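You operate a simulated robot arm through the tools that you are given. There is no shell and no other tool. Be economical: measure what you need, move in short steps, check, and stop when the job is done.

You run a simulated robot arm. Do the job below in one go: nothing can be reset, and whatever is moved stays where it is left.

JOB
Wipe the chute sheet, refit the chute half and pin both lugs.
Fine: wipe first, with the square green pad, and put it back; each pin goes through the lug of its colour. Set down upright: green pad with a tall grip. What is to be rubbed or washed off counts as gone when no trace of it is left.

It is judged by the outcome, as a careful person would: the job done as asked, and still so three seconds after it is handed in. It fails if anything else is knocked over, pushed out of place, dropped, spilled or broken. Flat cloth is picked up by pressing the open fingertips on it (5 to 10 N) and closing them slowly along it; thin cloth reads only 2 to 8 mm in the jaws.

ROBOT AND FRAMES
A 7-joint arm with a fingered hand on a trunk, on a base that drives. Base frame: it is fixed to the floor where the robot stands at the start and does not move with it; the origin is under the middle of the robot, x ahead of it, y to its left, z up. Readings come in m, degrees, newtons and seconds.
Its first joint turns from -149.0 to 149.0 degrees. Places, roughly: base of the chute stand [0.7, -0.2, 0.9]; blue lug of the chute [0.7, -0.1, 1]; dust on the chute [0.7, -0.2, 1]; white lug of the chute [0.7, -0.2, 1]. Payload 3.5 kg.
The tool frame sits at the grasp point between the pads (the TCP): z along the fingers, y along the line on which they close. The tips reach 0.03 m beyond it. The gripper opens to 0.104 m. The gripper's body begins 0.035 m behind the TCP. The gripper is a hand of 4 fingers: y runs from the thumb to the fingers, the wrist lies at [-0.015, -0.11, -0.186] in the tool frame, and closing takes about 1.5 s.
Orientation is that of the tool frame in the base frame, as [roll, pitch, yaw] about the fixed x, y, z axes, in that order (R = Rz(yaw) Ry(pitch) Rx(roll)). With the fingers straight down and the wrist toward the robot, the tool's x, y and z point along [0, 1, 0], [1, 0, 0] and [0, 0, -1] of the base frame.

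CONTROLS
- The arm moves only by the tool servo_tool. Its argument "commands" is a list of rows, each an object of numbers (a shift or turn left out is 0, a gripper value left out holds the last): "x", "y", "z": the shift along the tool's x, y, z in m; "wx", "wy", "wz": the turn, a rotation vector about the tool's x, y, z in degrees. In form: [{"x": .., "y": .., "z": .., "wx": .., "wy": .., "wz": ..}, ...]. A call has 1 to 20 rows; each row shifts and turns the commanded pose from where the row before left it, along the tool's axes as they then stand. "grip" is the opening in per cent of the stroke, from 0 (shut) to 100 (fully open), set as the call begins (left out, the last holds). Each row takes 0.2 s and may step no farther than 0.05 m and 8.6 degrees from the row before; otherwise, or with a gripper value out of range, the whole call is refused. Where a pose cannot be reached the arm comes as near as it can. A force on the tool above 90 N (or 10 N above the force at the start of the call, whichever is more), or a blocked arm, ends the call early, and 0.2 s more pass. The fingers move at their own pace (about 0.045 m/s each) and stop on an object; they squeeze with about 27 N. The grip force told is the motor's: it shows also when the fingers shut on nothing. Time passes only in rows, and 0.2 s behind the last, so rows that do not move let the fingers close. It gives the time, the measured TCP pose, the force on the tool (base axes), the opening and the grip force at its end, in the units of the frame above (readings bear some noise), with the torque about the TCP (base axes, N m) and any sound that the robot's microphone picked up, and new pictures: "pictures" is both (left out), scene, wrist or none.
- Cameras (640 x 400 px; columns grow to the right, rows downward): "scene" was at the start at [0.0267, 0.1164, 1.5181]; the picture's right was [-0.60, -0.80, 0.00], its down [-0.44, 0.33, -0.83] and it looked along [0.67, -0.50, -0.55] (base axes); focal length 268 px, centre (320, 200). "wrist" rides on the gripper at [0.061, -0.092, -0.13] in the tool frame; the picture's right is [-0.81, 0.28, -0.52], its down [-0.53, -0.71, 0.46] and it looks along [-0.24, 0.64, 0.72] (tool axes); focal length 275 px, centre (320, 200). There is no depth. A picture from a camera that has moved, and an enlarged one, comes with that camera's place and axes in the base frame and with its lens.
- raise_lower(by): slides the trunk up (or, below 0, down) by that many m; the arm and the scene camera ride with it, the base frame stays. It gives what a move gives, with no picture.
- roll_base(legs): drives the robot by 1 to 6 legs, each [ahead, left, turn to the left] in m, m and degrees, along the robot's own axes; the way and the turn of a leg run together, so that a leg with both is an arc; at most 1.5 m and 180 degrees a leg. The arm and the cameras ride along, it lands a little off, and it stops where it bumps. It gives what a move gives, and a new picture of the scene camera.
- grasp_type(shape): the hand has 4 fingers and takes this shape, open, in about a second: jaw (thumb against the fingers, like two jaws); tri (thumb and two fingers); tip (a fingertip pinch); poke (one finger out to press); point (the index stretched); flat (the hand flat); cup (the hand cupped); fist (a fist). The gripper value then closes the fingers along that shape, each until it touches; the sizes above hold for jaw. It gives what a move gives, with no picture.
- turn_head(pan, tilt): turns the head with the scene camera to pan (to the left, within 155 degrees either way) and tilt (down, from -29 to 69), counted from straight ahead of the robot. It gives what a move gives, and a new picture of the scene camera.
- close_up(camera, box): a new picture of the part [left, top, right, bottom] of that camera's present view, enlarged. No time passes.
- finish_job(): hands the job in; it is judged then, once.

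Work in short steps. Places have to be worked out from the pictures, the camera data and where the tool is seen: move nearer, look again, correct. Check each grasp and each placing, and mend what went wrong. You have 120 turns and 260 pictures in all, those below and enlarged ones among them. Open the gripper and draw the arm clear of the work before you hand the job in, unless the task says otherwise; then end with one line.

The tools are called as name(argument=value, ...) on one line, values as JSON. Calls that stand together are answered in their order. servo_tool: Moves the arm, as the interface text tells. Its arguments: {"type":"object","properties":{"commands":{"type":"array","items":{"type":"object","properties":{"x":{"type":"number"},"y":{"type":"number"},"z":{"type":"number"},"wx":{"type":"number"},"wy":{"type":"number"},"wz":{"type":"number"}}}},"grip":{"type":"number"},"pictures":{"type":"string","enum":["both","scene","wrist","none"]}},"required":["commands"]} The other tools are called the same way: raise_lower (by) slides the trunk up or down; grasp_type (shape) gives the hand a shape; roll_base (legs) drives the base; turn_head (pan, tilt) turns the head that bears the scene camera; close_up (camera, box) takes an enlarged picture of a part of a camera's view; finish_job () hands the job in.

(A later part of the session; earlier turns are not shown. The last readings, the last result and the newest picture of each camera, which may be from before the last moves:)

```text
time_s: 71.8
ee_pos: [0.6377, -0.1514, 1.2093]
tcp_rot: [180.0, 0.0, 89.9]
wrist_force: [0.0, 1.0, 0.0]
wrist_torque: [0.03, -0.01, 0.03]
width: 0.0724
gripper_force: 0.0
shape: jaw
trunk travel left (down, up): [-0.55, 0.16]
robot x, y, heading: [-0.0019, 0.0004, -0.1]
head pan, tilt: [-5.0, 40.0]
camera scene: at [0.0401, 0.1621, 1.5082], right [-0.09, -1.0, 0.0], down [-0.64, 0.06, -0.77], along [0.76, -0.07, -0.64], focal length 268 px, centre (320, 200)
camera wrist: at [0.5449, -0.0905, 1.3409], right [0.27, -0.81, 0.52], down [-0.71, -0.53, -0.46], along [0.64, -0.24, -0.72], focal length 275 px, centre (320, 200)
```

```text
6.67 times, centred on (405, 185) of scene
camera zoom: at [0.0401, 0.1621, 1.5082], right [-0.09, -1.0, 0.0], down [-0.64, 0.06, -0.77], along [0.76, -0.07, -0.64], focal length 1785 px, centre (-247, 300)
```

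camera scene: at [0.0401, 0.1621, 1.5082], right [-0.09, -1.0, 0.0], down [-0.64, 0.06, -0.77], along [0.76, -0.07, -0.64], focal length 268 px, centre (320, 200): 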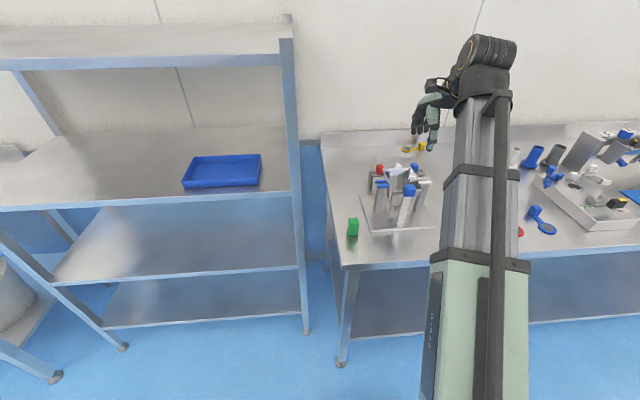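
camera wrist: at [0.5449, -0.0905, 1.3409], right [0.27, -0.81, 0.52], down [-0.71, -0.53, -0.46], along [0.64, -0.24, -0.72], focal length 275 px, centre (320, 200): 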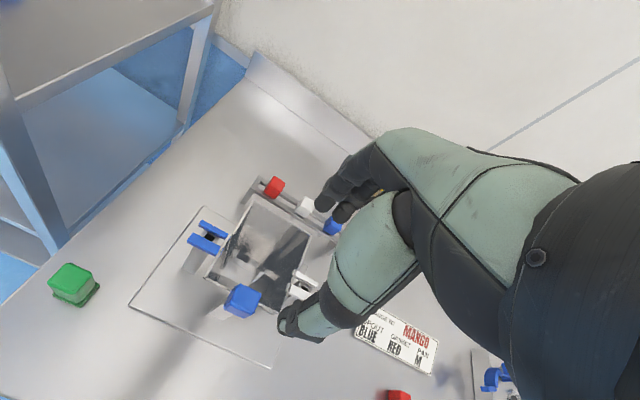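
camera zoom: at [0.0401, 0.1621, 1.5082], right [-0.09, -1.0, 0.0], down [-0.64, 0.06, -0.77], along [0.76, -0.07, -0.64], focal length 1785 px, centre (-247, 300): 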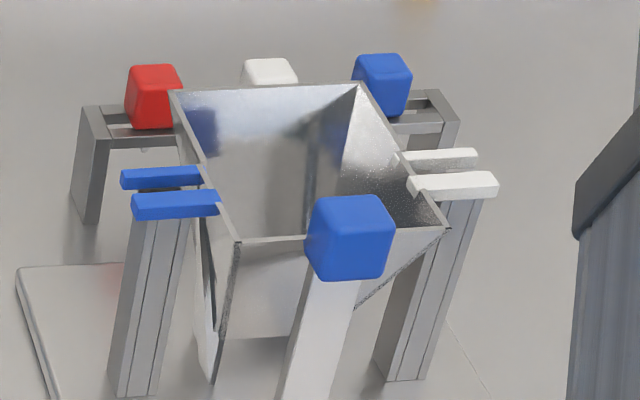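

The forks straddle both holes. I zoom on the lugs, and on a dark spot in the funnel.

close_up(camera="wrist", box=[180, 200, 250, 260])

close_up(camera="wrist", box=[230, 190, 300, 270])

close_up(camera="wrist", box=[270, 250, 340, 320])

```text
6.67 times, centred on (215, 230) of wrist
camera zoom: at [0.5449, -0.0905, 1.3409], right [0.27, -0.81, 0.52], down [-0.71, -0.53, -0.46], along [0.64, -0.24, -0.72], focal length 1835 px, centre (1020, 0)
```

zoom: 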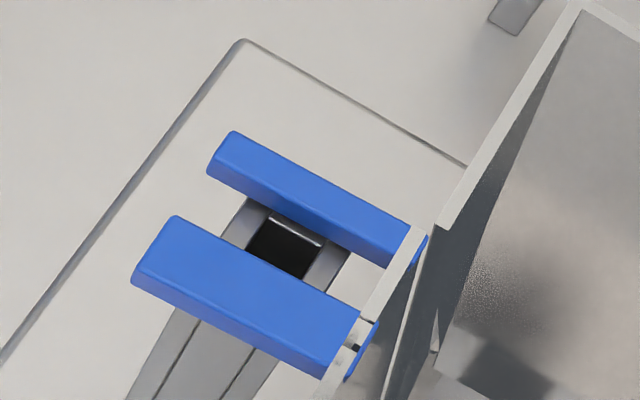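

```text
5.00 times, centred on (265, 230) of wrist
camera zoom: at [0.5449, -0.0905, 1.3409], right [0.27, -0.81, 0.52], down [-0.71, -0.53, -0.46], along [0.64, -0.24, -0.72], focal length 1376 px, centre (595, 50)
```

zoom: 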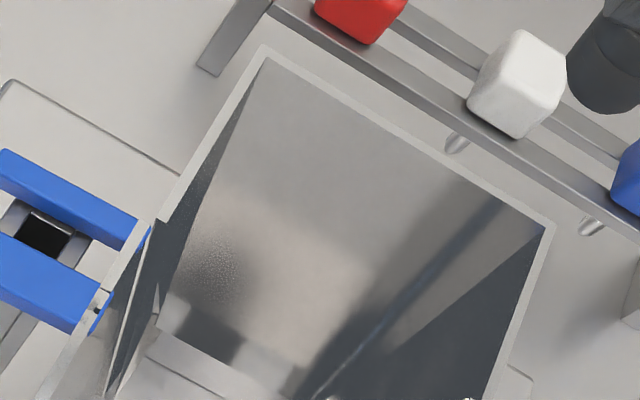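

```text
5.71 times, centred on (305, 285) of wrist
camera zoom: at [0.5449, -0.0905, 1.3409], right [0.27, -0.81, 0.52], down [-0.71, -0.53, -0.46], along [0.64, -0.24, -0.72], focal length 1573 px, centre (406, -286)
```

zoom: 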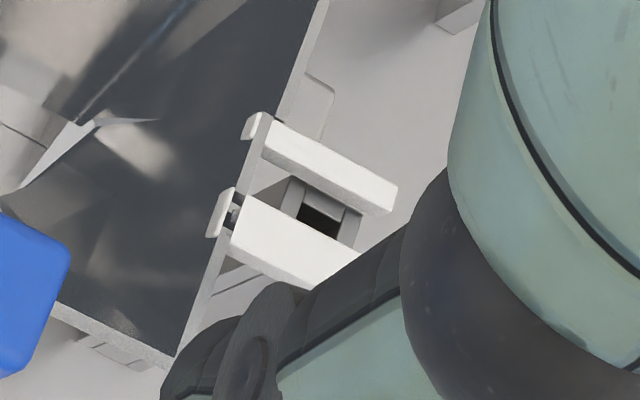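

The lugs are well aligned and the funnel shows only reflections. The pins' heads are at about x 0.845, z 0.96 with y ≈ -0.133 (red), -0.197 (white), -0.26 (blue). I hover over the blue pin for an exact look.

servo_tool(commands=[{"x": -0.018, "y": 0.034}, {"x": -0.018, "y": 0.034}, {"x": -0.018, "y": 0.034}, {"x": -0.018, "y": 0.034}, {"x": -0.018, "y": 0.034}, {"x": -0.018, "y": 0.034}, {"z": 0.03}, {"z": 0.03}, {"z": 0.03}, {}], grip=60)

close_up(camera="wrist", box=[140, 180, 380, 380])

close_up(camera="scene", box=[365, 105, 465, 215])

```text
time_s: 74.0
ee_pos: [0.8391, -0.2613, 1.1209]
tcp_rot: [-179.9, 0.0, 90.0]
wrist_force: [0.3, -0.2, -0.1]
wrist_torque: [0.01, 0.03, 0.03]
width: 0.0627
gripper_force: 0.0
shape: jaw
trunk travel left (down, up): [-0.55, 0.16]
robot x, y, heading: [-0.0015, 0.0002, 0.1]
head pan, tilt: [-5.0, 40.0]
camera scene: at [0.0401, 0.162, 1.5082], right [-0.09, -1.0, 0.0], down [-0.64, 0.06, -0.77], along [0.76, -0.07, -0.64], focal length 268 px, centre (320, 200)
camera wrist: at [0.7477, -0.1989, 1.2517], right [0.28, -0.81, 0.52], down [-0.71, -0.53, -0.46], along [0.64, -0.24, -0.72], focal length 275 px, centre (320, 200)
```

scene: 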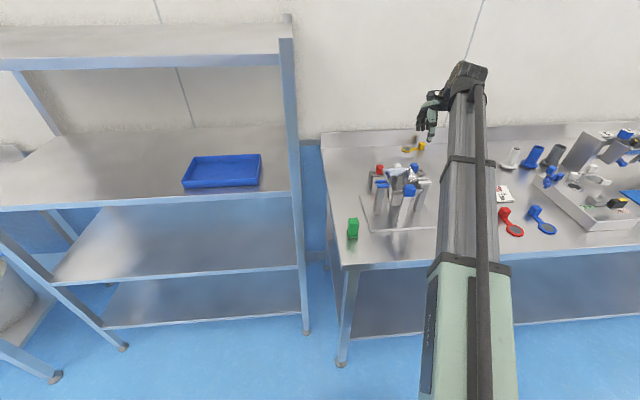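
wrist: 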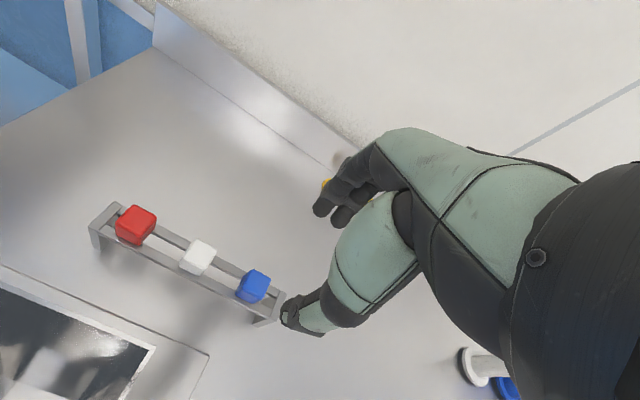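

```text
2.00 times, centred on (260, 280) of wrist
camera zoom: at [0.7477, -0.1989, 1.2517], right [0.28, -0.81, 0.52], down [-0.71, -0.53, -0.46], along [0.64, -0.24, -0.72], focal length 551 px, centre (440, 40)
```

zoom: 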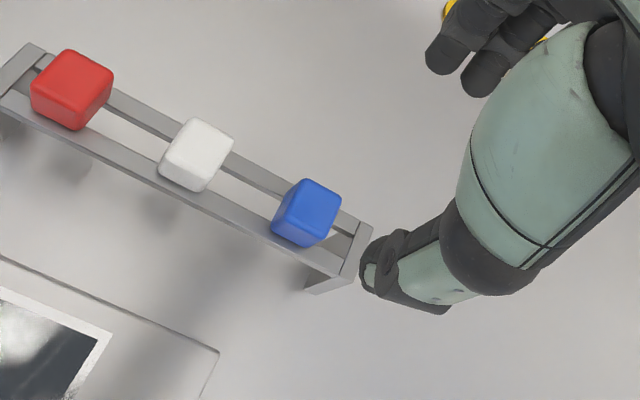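

```text
3.64 times, centred on (415, 160) of scene
camera zoom: at [0.0401, 0.162, 1.5082], right [-0.09, -1.0, 0.0], down [-0.64, 0.06, -0.77], along [0.76, -0.07, -0.64], focal length 973 px, centre (-26, 346)
```

zoom: 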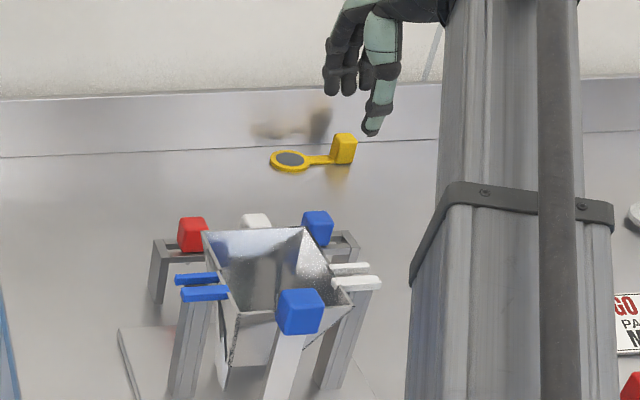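

Pins fixed at (0.851,-0.2625) blue and (0.852,-0.196) white, heads z≈0.957. I descend over the blue one to TCP z≈1.01 and check.

servo_tool(commands=[{"x": -0.0012, "y": 0.011, "z": 0.03}, {"z": 0.03}, {"z": 0.03}, {"z": 0.02}, {}, {}])

close_up(camera="wrist", box=[220, 150, 400, 310])

close_up(camera="scene", box=[375, 120, 455, 200])

```text
time_s: 75.3
ee_pos: [0.8529, -0.2617, 1.012]
tcp_rot: [179.9, 0.0, 90.0]
wrist_force: [-0.3, -0.5, 0.0]
wrist_torque: [-0.04, 0.0, -0.04]
width: 0.0626
gripper_force: 0.0
shape: jaw
trunk travel left (down, up): [-0.55, 0.16]
robot x, y, heading: [0.0013, -0.0011, -0.2]
head pan, tilt: [-5.0, 40.0]
camera scene: at [0.04, 0.162, 1.5082], right [-0.09, -1.0, 0.0], down [-0.64, 0.06, -0.77], along [0.76, -0.07, -0.64], focal length 268 px, centre (320, 200)
camera wrist: at [0.7607, -0.2, 1.1428], right [0.28, -0.81, 0.52], down [-0.71, -0.53, -0.46], along [0.64, -0.24, -0.72], focal length 275 px, centre (320, 200)
```

scene: 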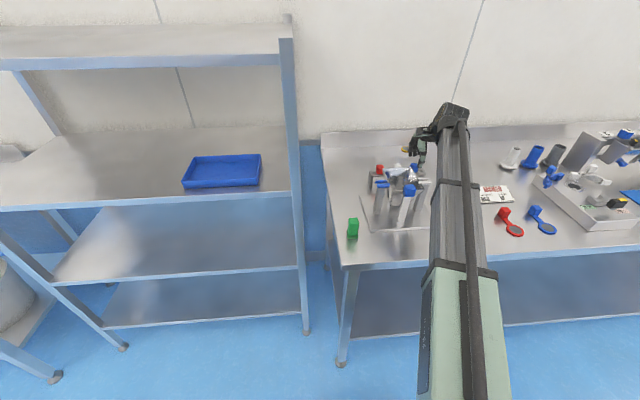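
wrist: 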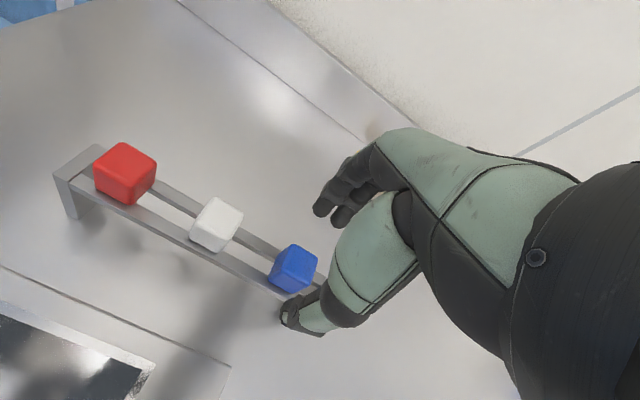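

```text
2.50 times, centred on (310, 230) of wrist
camera zoom: at [0.7607, -0.2, 1.1428], right [0.28, -0.81, 0.52], down [-0.71, -0.53, -0.46], along [0.64, -0.24, -0.72], focal length 688 px, centre (345, 125)
```

zoom: 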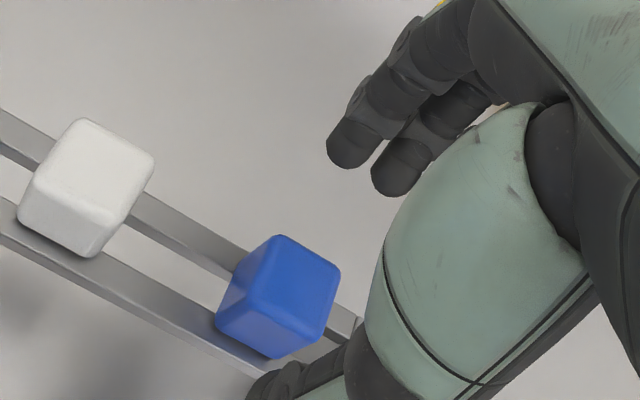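

```text
5.00 times, centred on (415, 160) of scene
camera zoom: at [0.04, 0.162, 1.5082], right [-0.09, -1.0, 0.0], down [-0.64, 0.06, -0.77], along [0.76, -0.07, -0.64], focal length 1338 px, centre (-155, 400)
```

zoom: 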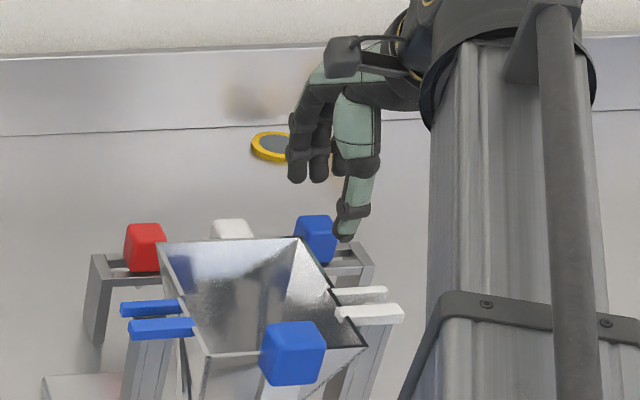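

Right over the blue head. I descend to TCP z≈0.98 (tips just above the rails) and close.

servo_tool(commands=[{"z": 0.012}, {"z": 0.012}, {"z": 0.007}, {}], pictures="none")

servo_tool(commands=[{}, {}, {}, {}, {}, {}], grip=0)

close_up(camera="wrist", box=[220, 150, 400, 310])

close_up(camera="scene", box=[375, 120, 455, 200])

```text
time_s: 76.3
ee_pos: [0.8515, -0.2611, 0.9806]
tcp_rot: [-180.0, 0.0, 90.0]
wrist_force: [0.8, 0.4, -1.5]
wrist_torque: [-0.03, -0.01, 0.04]
width: 0.0627
gripper_force: 0.0
shape: jaw
trunk travel left (down, up): [-0.55, 0.16]
robot x, y, heading: [0.0044, 0.0026, -0.0]
head pan, tilt: [-5.0, 40.0]
```

```text
time_s: 77.8
ee_pos: [0.8517, -0.2623, 0.979]
tcp_rot: [-180.0, 0.0, 90.0]
wrist_force: [0.6, -1.1, -0.1]
wrist_torque: [0.05, 0.0, 0.01]
width: 0.0211
gripper_force: 27.1
shape: jaw
trunk travel left (down, up): [-0.55, 0.16]
robot x, y, heading: [-0.0022, 0.0018, 0.1]
head pan, tilt: [-5.0, 40.0]
camera scene: at [0.0401, 0.162, 1.5082], right [-0.09, -1.0, 0.0], down [-0.64, 0.06, -0.77], along [0.76, -0.07, -0.64], focal length 268 px, centre (320, 200)
camera wrist: at [0.7603, -0.2005, 1.111], right [0.28, -0.81, 0.52], down [-0.71, -0.53, -0.46], along [0.64, -0.24, -0.72], focal length 275 px, centre (320, 200)
```

scene: 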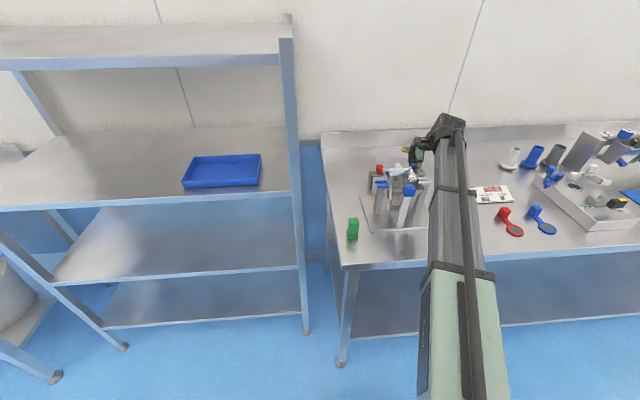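
wrist: 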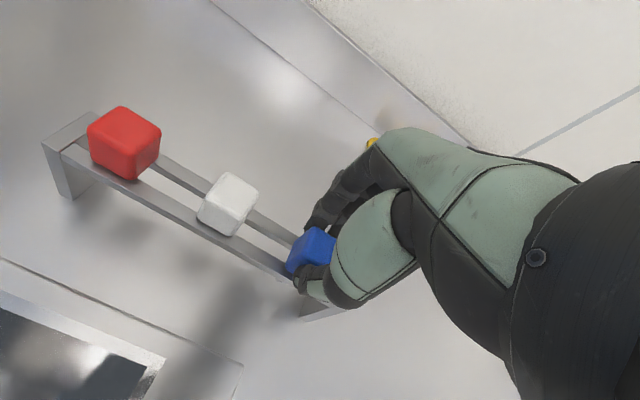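

```text
2.50 times, centred on (310, 230) of wrist
camera zoom: at [0.7603, -0.2005, 1.111], right [0.28, -0.81, 0.52], down [-0.71, -0.53, -0.46], along [0.64, -0.24, -0.72], focal length 688 px, centre (345, 125)
```

zoom: 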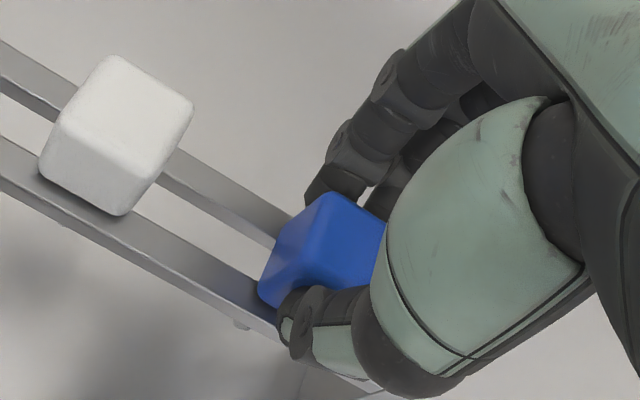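

```text
5.00 times, centred on (415, 160) of scene
camera zoom: at [0.0401, 0.162, 1.5082], right [-0.09, -1.0, 0.0], down [-0.64, 0.06, -0.77], along [0.76, -0.07, -0.64], focal length 1338 px, centre (-155, 400)
```

zoom: 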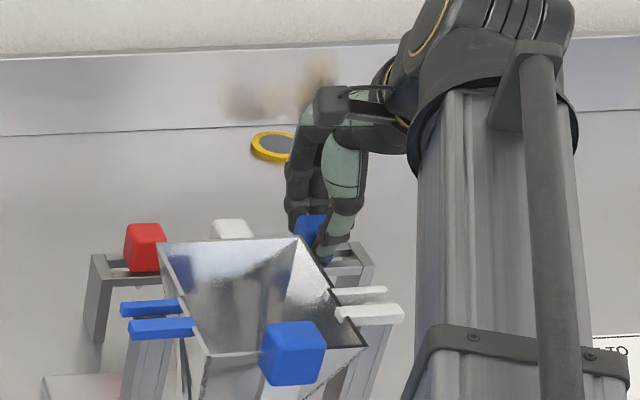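

Blue head gripped (21 mm). I lift straight up and inspect the shaft.

servo_tool(commands=[{"z": -0.01}, {"z": -0.02}, {"z": -0.03}, {"z": -0.03}, {"z": -0.03}, {"z": -0.03}, {}])

close_up(camera="wrist", box=[220, 170, 400, 330])

close_up(camera="scene", box=[380, 90, 460, 170])

```text
time_s: 79.3
ee_pos: [0.8502, -0.2618, 1.1317]
tcp_rot: [-180.0, 0.0, 90.0]
wrist_force: [-0.4, 1.8, -0.8]
wrist_torque: [-0.04, 0.01, 0.0]
width: 0.021
gripper_force: 26.8
shape: jaw
trunk travel left (down, up): [-0.55, 0.16]
robot x, y, heading: [0.0009, -0.0017, 0.1]
head pan, tilt: [-5.0, 40.0]
camera scene: at [0.0401, 0.162, 1.5082], right [-0.09, -1.0, 0.0], down [-0.64, 0.06, -0.77], along [0.76, -0.07, -0.64], focal length 268 px, centre (320, 200)
camera wrist: at [0.7593, -0.2009, 1.2619], right [0.28, -0.81, 0.52], down [-0.71, -0.53, -0.46], along [0.64, -0.24, -0.72], focal length 275 px, centre (320, 200)
```

scene: 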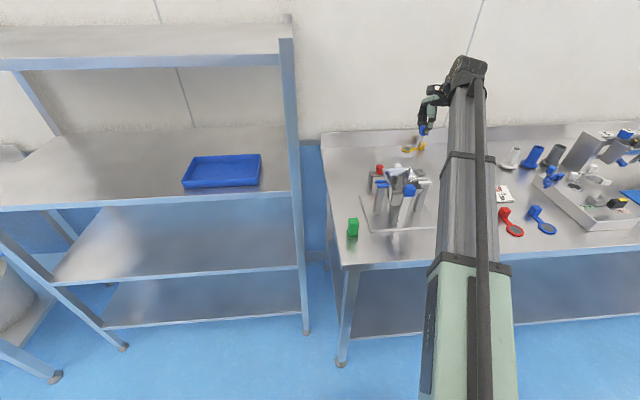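
wrist: 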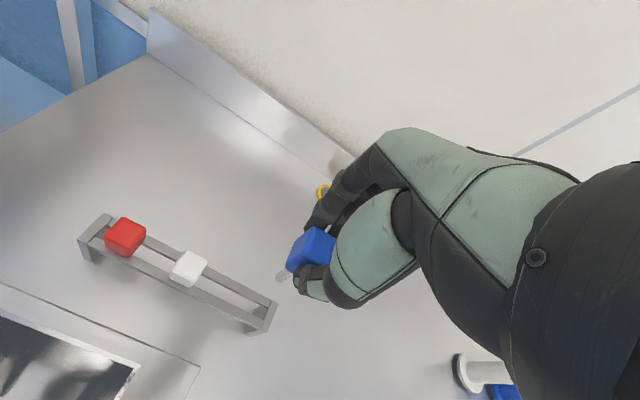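

```text
2.50 times, centred on (310, 250) of wrist
camera zoom: at [0.7593, -0.2009, 1.2619], right [0.28, -0.81, 0.52], down [-0.71, -0.53, -0.46], along [0.64, -0.24, -0.72], focal length 688 px, centre (345, 75)
```

zoom: 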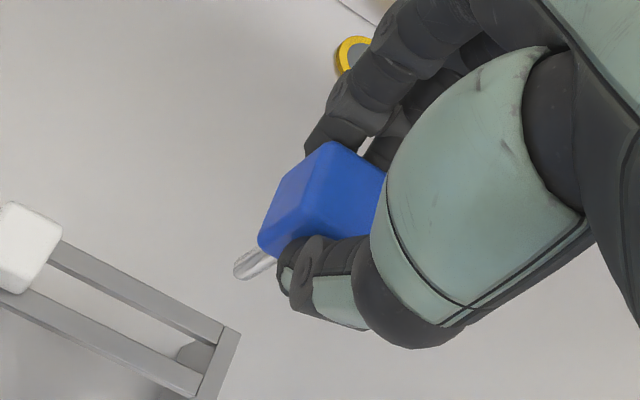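

```text
5.00 times, centred on (420, 130) of scene
camera zoom: at [0.0401, 0.162, 1.5082], right [-0.09, -1.0, 0.0], down [-0.64, 0.06, -0.77], along [0.76, -0.07, -0.64], focal length 1338 px, centre (-180, 550)
```

zoom: 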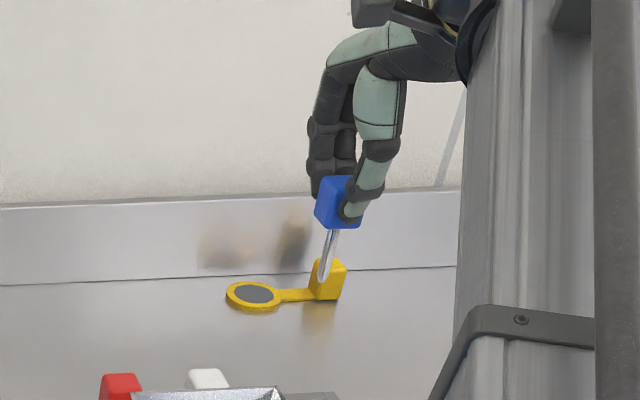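

The pin hangs straight, tip ≈83 mm below the TCP. I carry it high over to the blue (left) lug.

servo_tool(commands=[{"z": -0.03}, {"x": 0.022, "y": -0.02}, {"x": 0.022, "y": -0.02}, {"x": 0.022, "y": -0.02}, {"x": 0.022, "y": -0.02}, {"x": 0.022, "y": -0.02}, {"x": 0.022, "y": -0.02}, {"x": 0.022, "y": -0.02}, {"x": 0.0213, "y": -0.02}, {}, {"z": 0.02}, {"z": 0.015}, {}])

close_up(camera="wrist", box=[220, 190, 370, 330])

close_up(camera="scene", box=[350, 140, 430, 210])

```text
time_s: 82.2
ee_pos: [0.6929, -0.0873, 1.1261]
tcp_rot: [-179.9, 0.1, 90.0]
wrist_force: [-0.4, 0.0, -0.5]
wrist_torque: [0.0, 0.01, -0.02]
width: 0.0211
gripper_force: 27.4
shape: jaw
trunk travel left (down, up): [-0.55, 0.16]
robot x, y, heading: [0.0029, 0.003, -0.1]
head pan, tilt: [-5.0, 40.0]
camera scene: at [0.0401, 0.162, 1.5082], right [-0.09, -1.0, 0.0], down [-0.64, 0.06, -0.77], along [0.76, -0.07, -0.64], focal length 268 px, centre (320, 200)
camera wrist: at [0.6005, -0.0247, 1.2569], right [0.28, -0.81, 0.52], down [-0.71, -0.53, -0.46], along [0.64, -0.24, -0.72], focal length 275 px, centre (320, 200)
```

scene: 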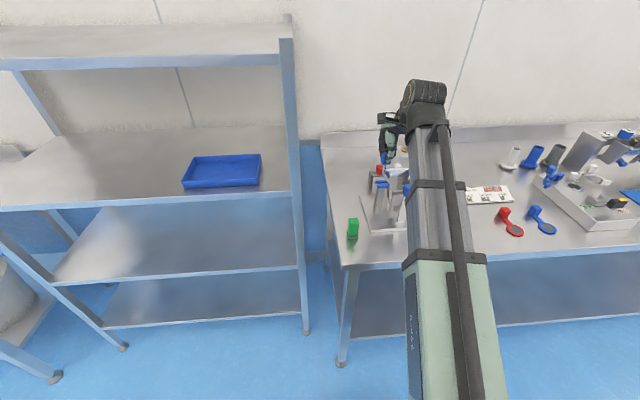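
wrist: 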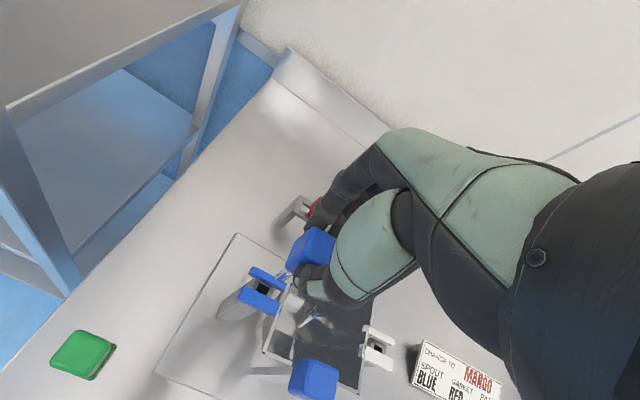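

```text
2.86 times, centred on (295, 260) of wrist
camera zoom: at [0.6005, -0.0247, 1.2569], right [0.28, -0.81, 0.52], down [-0.71, -0.53, -0.46], along [0.64, -0.24, -0.72], focal length 786 px, centre (391, 29)
```

zoom: 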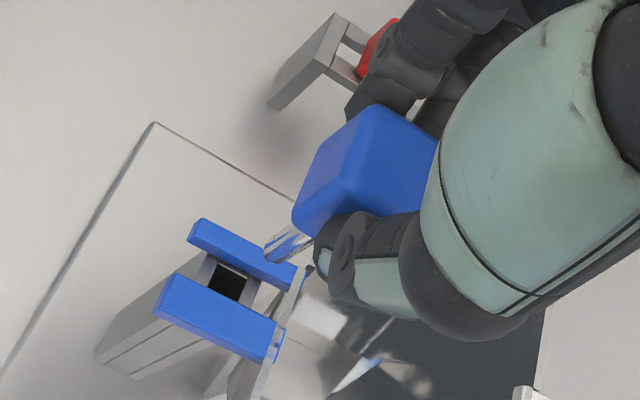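

```text
5.71 times, centred on (390, 175) of scene
camera zoom: at [0.0401, 0.162, 1.5082], right [-0.09, -1.0, 0.0], down [-0.64, 0.06, -0.77], along [0.76, -0.07, -0.64], focal length 1530 px, centre (-80, 343)
```

zoom: 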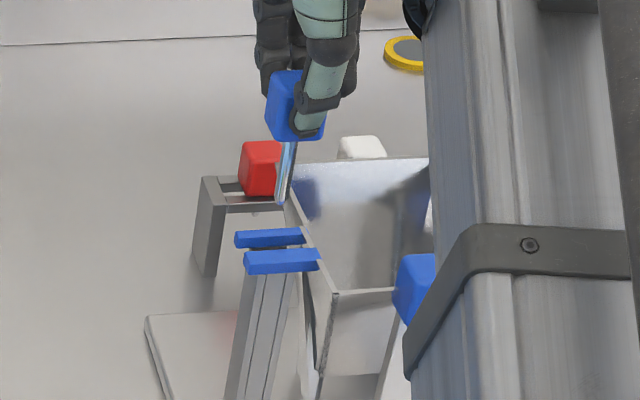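

Tip and hole agree within about 1–2 mm. I lower until the tip is just above the fork and compare again.

servo_tool(commands=[{"z": 0.008}, {"z": 0.008}, {}, {}])

close_up(camera="wrist", box=[240, 220, 340, 310])

close_up(camera="scene", box=[365, 150, 415, 200])

```text
time_s: 83.2
ee_pos: [0.6931, -0.0855, 1.1084]
tcp_rot: [179.9, 0.1, 90.0]
wrist_force: [-0.9, -0.4, -1.1]
wrist_torque: [0.0, -0.02, 0.02]
width: 0.0212
gripper_force: 27.0
shape: jaw
trunk travel left (down, up): [-0.55, 0.16]
robot x, y, heading: [-0.0005, -0.0003, 0.1]
head pan, tilt: [-5.0, 40.0]
camera scene: at [0.0401, 0.162, 1.5082], right [-0.09, -1.0, 0.0], down [-0.64, 0.06, -0.77], along [0.76, -0.07, -0.64], focal length 268 px, centre (320, 200)
camera wrist: at [0.6005, -0.025, 1.2405], right [0.27, -0.81, 0.52], down [-0.71, -0.53, -0.46], along [0.64, -0.24, -0.72], focal length 275 px, centre (320, 200)
```

scene: 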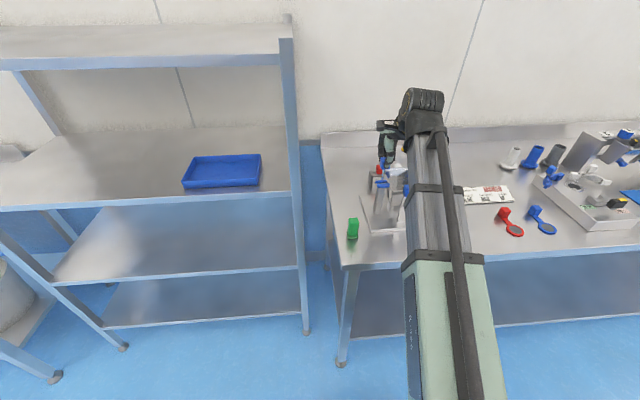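
wrist: 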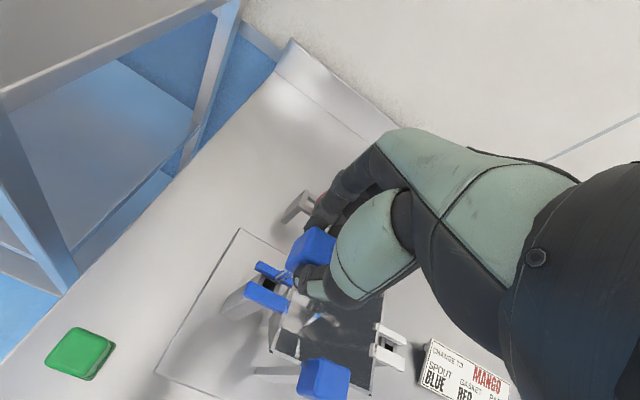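

```text
4.44 times, centred on (290, 265) of wrist
camera zoom: at [0.6005, -0.025, 1.2405], right [0.27, -0.81, 0.52], down [-0.71, -0.53, -0.46], along [0.64, -0.24, -0.72], focal length 1224 px, centre (453, -89)
```

zoom: 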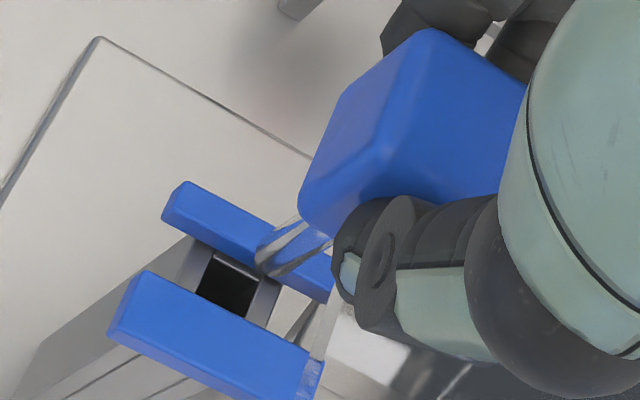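

```text
8.00 times, centred on (390, 175) of scene
camera zoom: at [0.0401, 0.162, 1.5082], right [-0.09, -1.0, 0.0], down [-0.64, 0.06, -0.77], along [0.76, -0.07, -0.64], focal length 2142 px, centre (-240, 400)
```

zoom: 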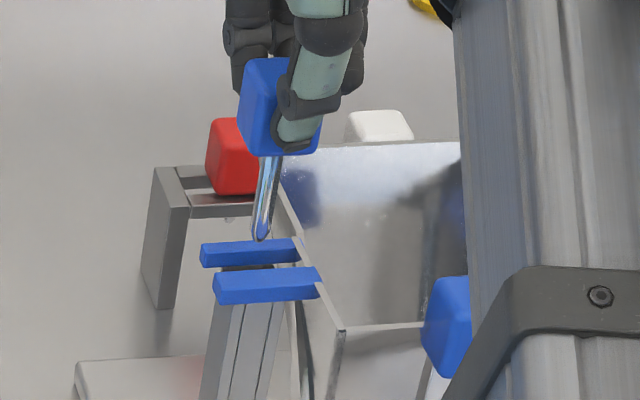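

By triangulation with both cameras, tip (0.691,-0.0875) and hole (0.691,-0.088, z 1.006) coincide within 1 mm. I lower gently, watching force.

servo_tool(commands=[{"z": 0.005}, {"z": 0.005}, {"z": 0.005}, {"z": 0.004}, {"z": 0.004}, {}])

close_up(camera="wrist", box=[240, 220, 340, 310])

close_up(camera="scene", box=[365, 150, 415, 200])

```text
time_s: 84.5
ee_pos: [0.6917, -0.0856, 1.0865]
tcp_rot: [179.9, 0.0, 89.9]
wrist_force: [0.2, 0.3, -0.3]
wrist_torque: [-0.02, -0.01, -0.01]
width: 0.0208
gripper_force: 27.1
shape: jaw
trunk travel left (down, up): [-0.55, 0.16]
robot x, y, heading: [-0.003, -0.0016, 0.1]
head pan, tilt: [-5.0, 40.0]
camera scene: at [0.0401, 0.162, 1.5082], right [-0.09, -1.0, 0.0], down [-0.64, 0.06, -0.77], along [0.76, -0.07, -0.64], focal length 268 px, centre (320, 200)
camera wrist: at [0.6001, -0.0253, 1.2174], right [0.28, -0.81, 0.52], down [-0.71, -0.53, -0.46], along [0.64, -0.24, -0.72], focal length 275 px, centre (320, 200)
```

scene: 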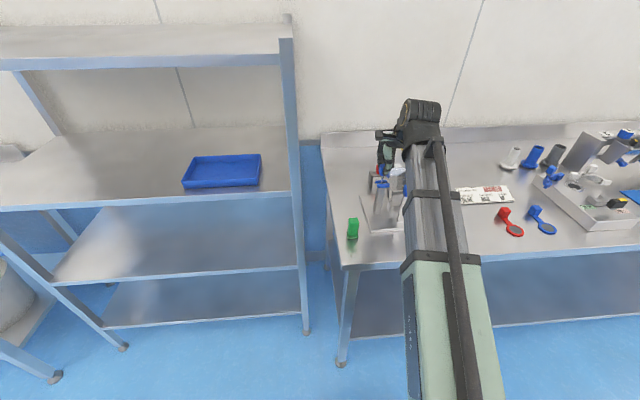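
wrist: 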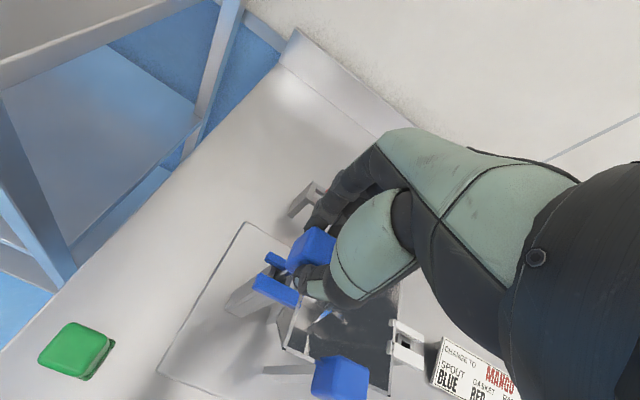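

```text
4.44 times, centred on (290, 265) of wrist
camera zoom: at [0.6001, -0.0253, 1.2174], right [0.28, -0.81, 0.52], down [-0.71, -0.53, -0.46], along [0.64, -0.24, -0.72], focal length 1224 px, centre (453, -89)
```

zoom: 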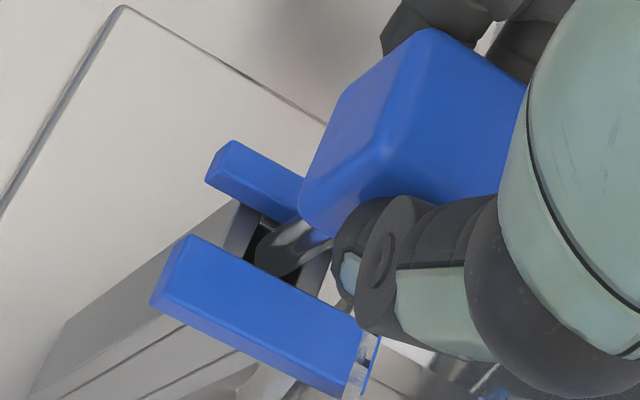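

```text
8.00 times, centred on (390, 175) of scene
camera zoom: at [0.0401, 0.162, 1.5082], right [-0.09, -1.0, 0.0], down [-0.64, 0.06, -0.77], along [0.76, -0.07, -0.64], focal length 2142 px, centre (-240, 400)
```

zoom: 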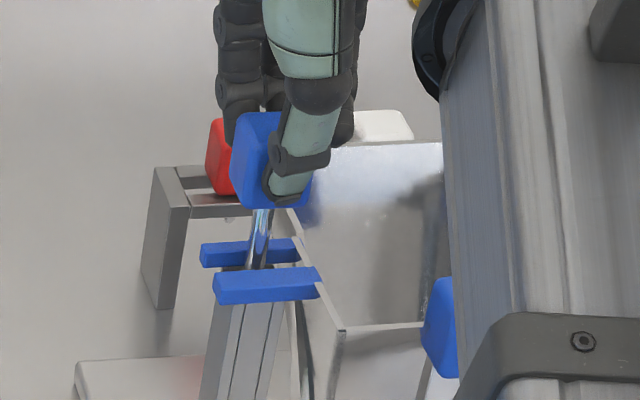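

The tip is entering the hole with no force. I continue down 2.5 cm.

servo_tool(commands=[{"z": 0.005}, {"z": 0.005}, {"z": 0.005}, {"z": 0.005}, {"z": 0.005}, {}], pictures="wrist")

close_up(camera="scene", box=[365, 150, 415, 200])

```text
time_s: 86.0
ee_pos: [0.6914, -0.0862, 1.0613]
tcp_rot: [179.9, -0.1, 90.0]
wrist_force: [-1.4, -0.8, 0.5]
wrist_torque: [0.01, 0.07, 0.03]
width: 0.0211
gripper_force: 26.7
shape: jaw
trunk travel left (down, up): [-0.55, 0.16]
robot x, y, heading: [0.0004, 0.0019, 0.5]
head pan, tilt: [-5.0, 40.0]
camera wrist: at [0.5997, -0.0248, 1.1925], right [0.28, -0.81, 0.52], down [-0.71, -0.53, -0.46], along [0.64, -0.24, -0.72], focal length 275 px, centre (320, 200)
```

wrist: 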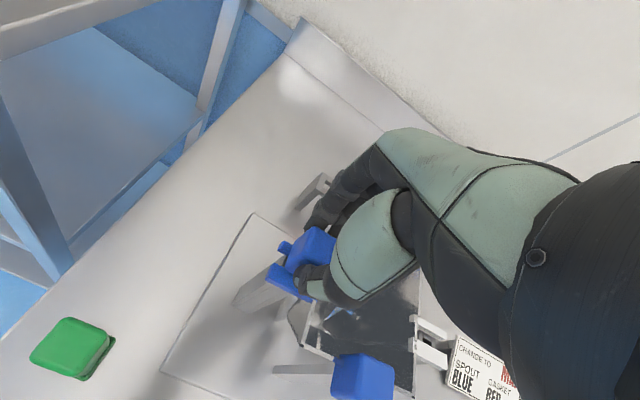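

```text
8.00 times, centred on (390, 175) of scene
camera zoom: at [0.0399, 0.162, 1.5082], right [-0.09, -1.0, 0.0], down [-0.64, 0.06, -0.77], along [0.76, -0.07, -0.64], focal length 2142 px, centre (-240, 400)
```

zoom: 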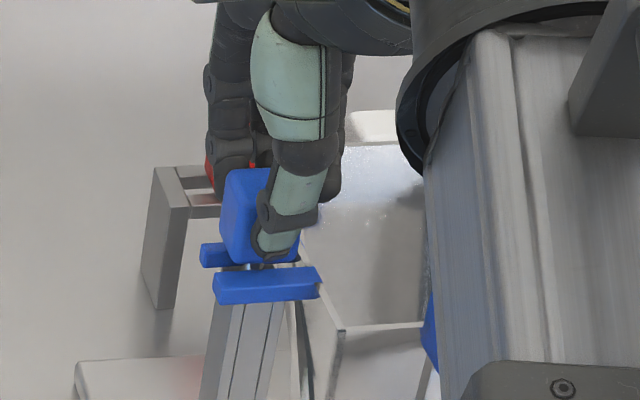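

Going in smoothly; a few more mm in 2 mm steps until the head seats.

servo_tool(commands=[{"z": 0.002}, {"z": 0.002}, {"z": 0.002}, {}], pictures="none")

```text
time_s: 87.0
ee_pos: [0.6915, -0.0853, 1.0571]
tcp_rot: [179.9, 0.0, 90.0]
wrist_force: [-3.6, 1.5, 11.2]
wrist_torque: [0.01, 0.05, -0.01]
width: 0.0213
gripper_force: 27.0
shape: jaw
trunk travel left (down, up): [-0.55, 0.16]
robot x, y, heading: [0.002, 0.0003, -0.1]
head pan, tilt: [-5.0, 40.0]
```

Contact of ≈11 N at TCP z 1.057; I look whether it is the head seating.

close_up(camera="scene", box=[370, 155, 410, 190])

close_up(camera="wrist", box=[250, 210, 350, 310])

```text
11.43 times, centred on (390, 172) of scene
camera zoom: at [0.0387, 0.1623, 1.5083], right [-0.09, -1.0, 0.0], down [-0.64, 0.06, -0.77], along [0.76, -0.07, -0.64], focal length 3059 px, centre (-480, 514)
```

zoom: 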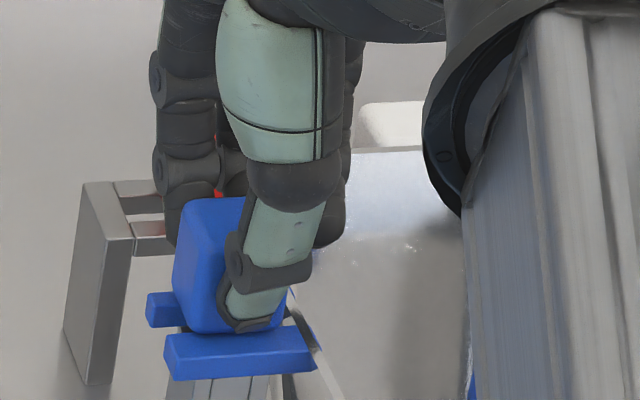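

```text
4.00 times, centred on (300, 260) of wrist
camera zoom: at [0.5989, -0.0242, 1.1875], right [0.27, -0.81, 0.52], down [-0.71, -0.53, -0.46], along [0.65, -0.24, -0.72], focal length 1101 px, centre (400, -40)
```

zoom: 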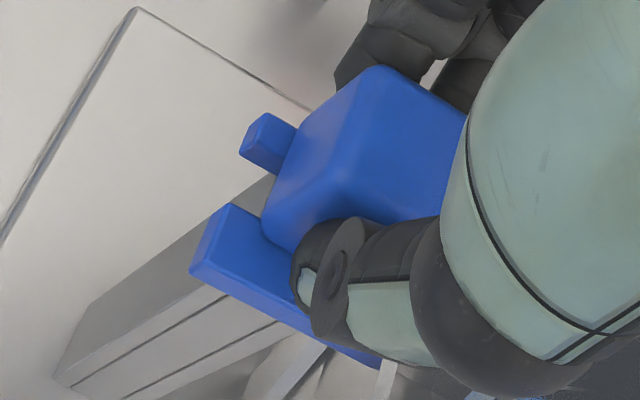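

The head sits on the fork. I relieve 1.5 mm, open and rise.

servo_tool(commands=[{"z": -0.0015}, {}, {}, {}, {}, {}], grip=60, pictures="none")

servo_tool(commands=[{"z": -0.01}, {"z": -0.03}, {"z": -0.04}, {"z": -0.04}, {"z": -0.04}, {}])

close_up(camera="scene", box=[360, 145, 440, 205])

close_up(camera="wrist", box=[200, 210, 400, 360])

```text
time_s: 88.3
ee_pos: [0.6919, -0.0861, 1.0573]
tcp_rot: [179.9, 0.0, 90.0]
wrist_force: [-0.3, -0.2, 0.0]
wrist_torque: [0.02, -0.03, -0.02]
width: 0.0621
gripper_force: 0.1
shape: jaw
trunk travel left (down, up): [-0.55, 0.16]
robot x, y, heading: [0.0009, -0.0024, 0.0]
head pan, tilt: [-5.0, 40.0]
```

```text
time_s: 89.8
ee_pos: [0.6921, -0.0891, 1.2178]
tcp_rot: [-180.0, 0.0, 90.0]
wrist_force: [-0.2, 0.0, -0.2]
wrist_torque: [0.04, 0.01, -0.04]
width: 0.0619
gripper_force: 0.0
shape: jaw
trunk travel left (down, up): [-0.55, 0.16]
robot x, y, heading: [0.001, 0.0031, -0.3]
head pan, tilt: [-5.0, 40.0]
camera scene: at [0.04, 0.162, 1.5082], right [-0.09, -1.0, 0.0], down [-0.64, 0.06, -0.77], along [0.76, -0.07, -0.64], focal length 268 px, centre (320, 200)
camera wrist: at [0.6, -0.0268, 1.3477], right [0.28, -0.81, 0.52], down [-0.71, -0.53, -0.46], along [0.64, -0.24, -0.72], focal length 275 px, centre (320, 200)
```

scene: 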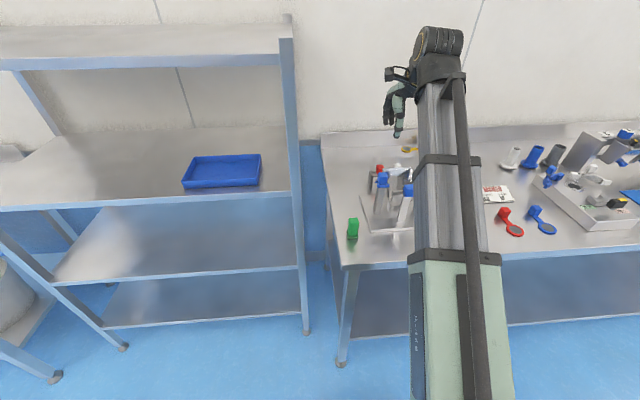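
wrist: 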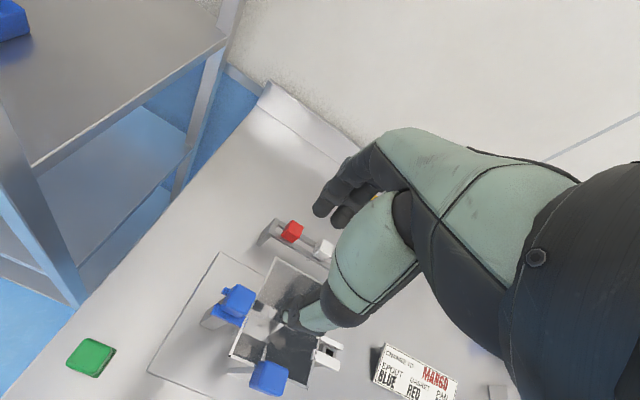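

```text
6.67 times, centred on (400, 175) of scene
camera zoom: at [0.04, 0.162, 1.5082], right [-0.09, -1.0, 0.0], down [-0.64, 0.06, -0.77], along [0.76, -0.07, -0.64], focal length 1785 px, centre (-213, 367)
```

zoom: 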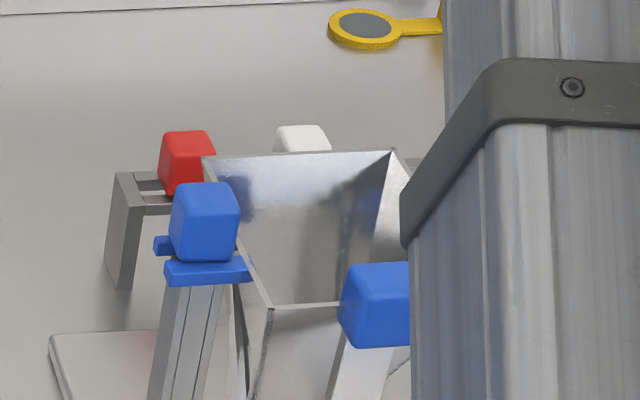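

```text
2.67 times, centred on (300, 285) of wrist
camera zoom: at [0.6, -0.0268, 1.3477], right [0.28, -0.81, 0.52], down [-0.71, -0.53, -0.46], along [0.64, -0.24, -0.72], focal length 734 px, centre (373, -27)
```

zoom: 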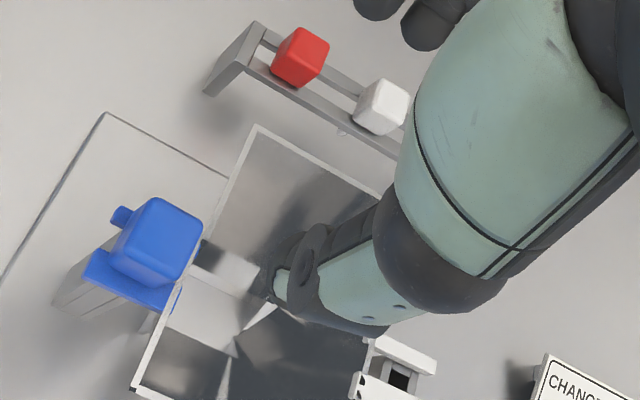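

The blue pin is seated in the blue lug. Next, the white pin: I move over it.

servo_tool(commands=[{"x": -0.018, "y": 0.0266}, {"x": -0.018, "y": 0.0266}, {"x": -0.018, "y": 0.0266}, {"x": -0.018, "y": 0.0266}, {"x": -0.018, "y": 0.0266}, {"x": -0.018, "y": 0.0266}, {"z": 0.03}, {"z": 0.04}, {"z": 0.04}, {"z": 0.04}, {"z": 0.03}, {}, {}])

close_up(camera="wrist", box=[220, 150, 400, 310])

close_up(camera="scene", box=[375, 110, 455, 200])

```text
time_s: 92.5
ee_pos: [0.8506, -0.1961, 1.0366]
tcp_rot: [179.9, 0.0, 90.0]
wrist_force: [-1.0, 0.3, -0.1]
wrist_torque: [0.04, -0.01, 0.02]
width: 0.0619
gripper_force: 0.0
shape: jaw
trunk travel left (down, up): [-0.55, 0.16]
robot x, y, heading: [0.0011, -0.0004, 0.2]
head pan, tilt: [-5.0, 40.0]
camera scene: at [0.04, 0.162, 1.5082], right [-0.09, -1.0, 0.0], down [-0.64, 0.06, -0.77], along [0.76, -0.07, -0.64], focal length 268 px, centre (320, 200)
camera wrist: at [0.7598, -0.1335, 1.168], right [0.28, -0.81, 0.52], down [-0.71, -0.53, -0.46], along [0.64, -0.24, -0.72], focal length 275 px, centre (320, 200)
```

scene: 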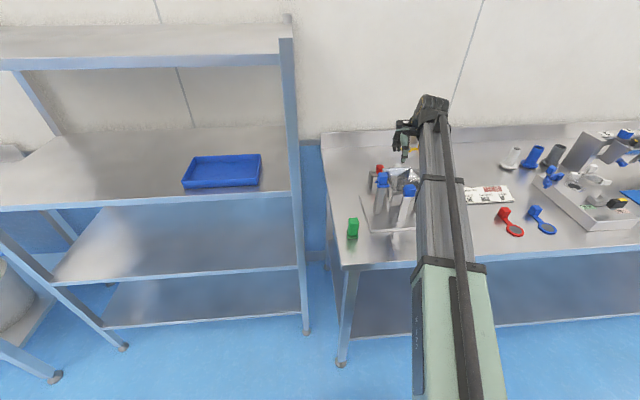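
wrist: 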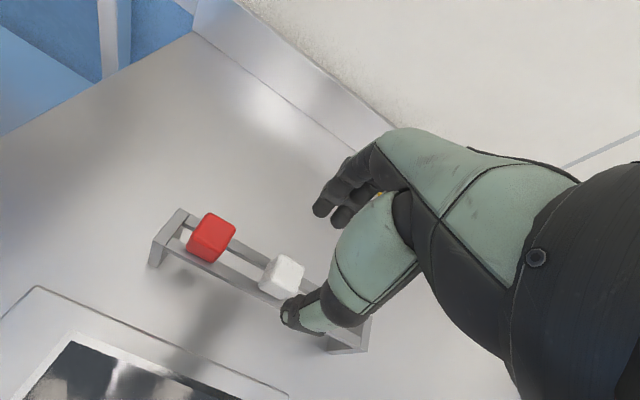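

```text
2.50 times, centred on (310, 230) of wrist
camera zoom: at [0.7598, -0.1335, 1.168], right [0.28, -0.81, 0.52], down [-0.71, -0.53, -0.46], along [0.64, -0.24, -0.72], focal length 688 px, centre (345, 125)
```

zoom: 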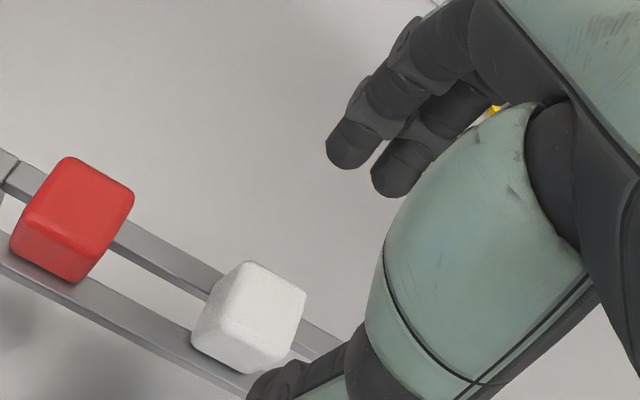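

```text
4.44 times, centred on (415, 155) of scene
camera zoom: at [0.04, 0.162, 1.5082], right [-0.09, -1.0, 0.0], down [-0.64, 0.06, -0.77], along [0.76, -0.07, -0.64], focal length 1190 px, centre (-102, 400)
```

zoom: 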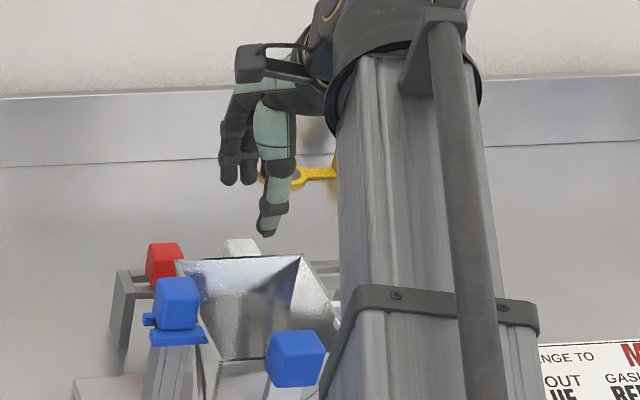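

White head at (0.852,-0.1965), under the TCP. I descend to 0.98 and check for contact, then close.

servo_tool(commands=[{"z": 0.015}, {"z": 0.015}, {"z": 0.015}, {"z": 0.012}, {}], pictures="none")

close_up(camera="scene", box=[375, 120, 435, 190])

```text
time_s: 93.8
ee_pos: [0.851, -0.1934, 0.9811]
tcp_rot: [-179.9, 0.0, 90.0]
wrist_force: [-0.5, -0.6, 0.1]
wrist_torque: [0.0, 0.01, 0.01]
width: 0.062
gripper_force: 0.1
shape: jaw
trunk travel left (down, up): [-0.55, 0.16]
robot x, y, heading: [-0.001, -0.0034, 0.2]
head pan, tilt: [-5.0, 40.0]
```

```text
5.71 times, centred on (405, 155) of scene
camera zoom: at [0.0401, 0.162, 1.5082], right [-0.09, -1.0, 0.0], down [-0.64, 0.06, -0.77], along [0.76, -0.07, -0.64], focal length 1530 px, centre (-166, 457)
```

zoom: 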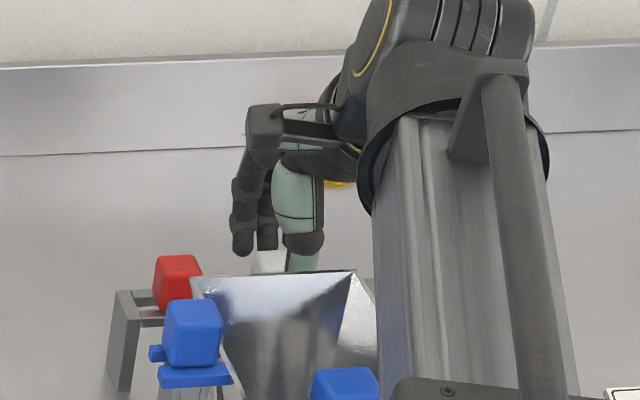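

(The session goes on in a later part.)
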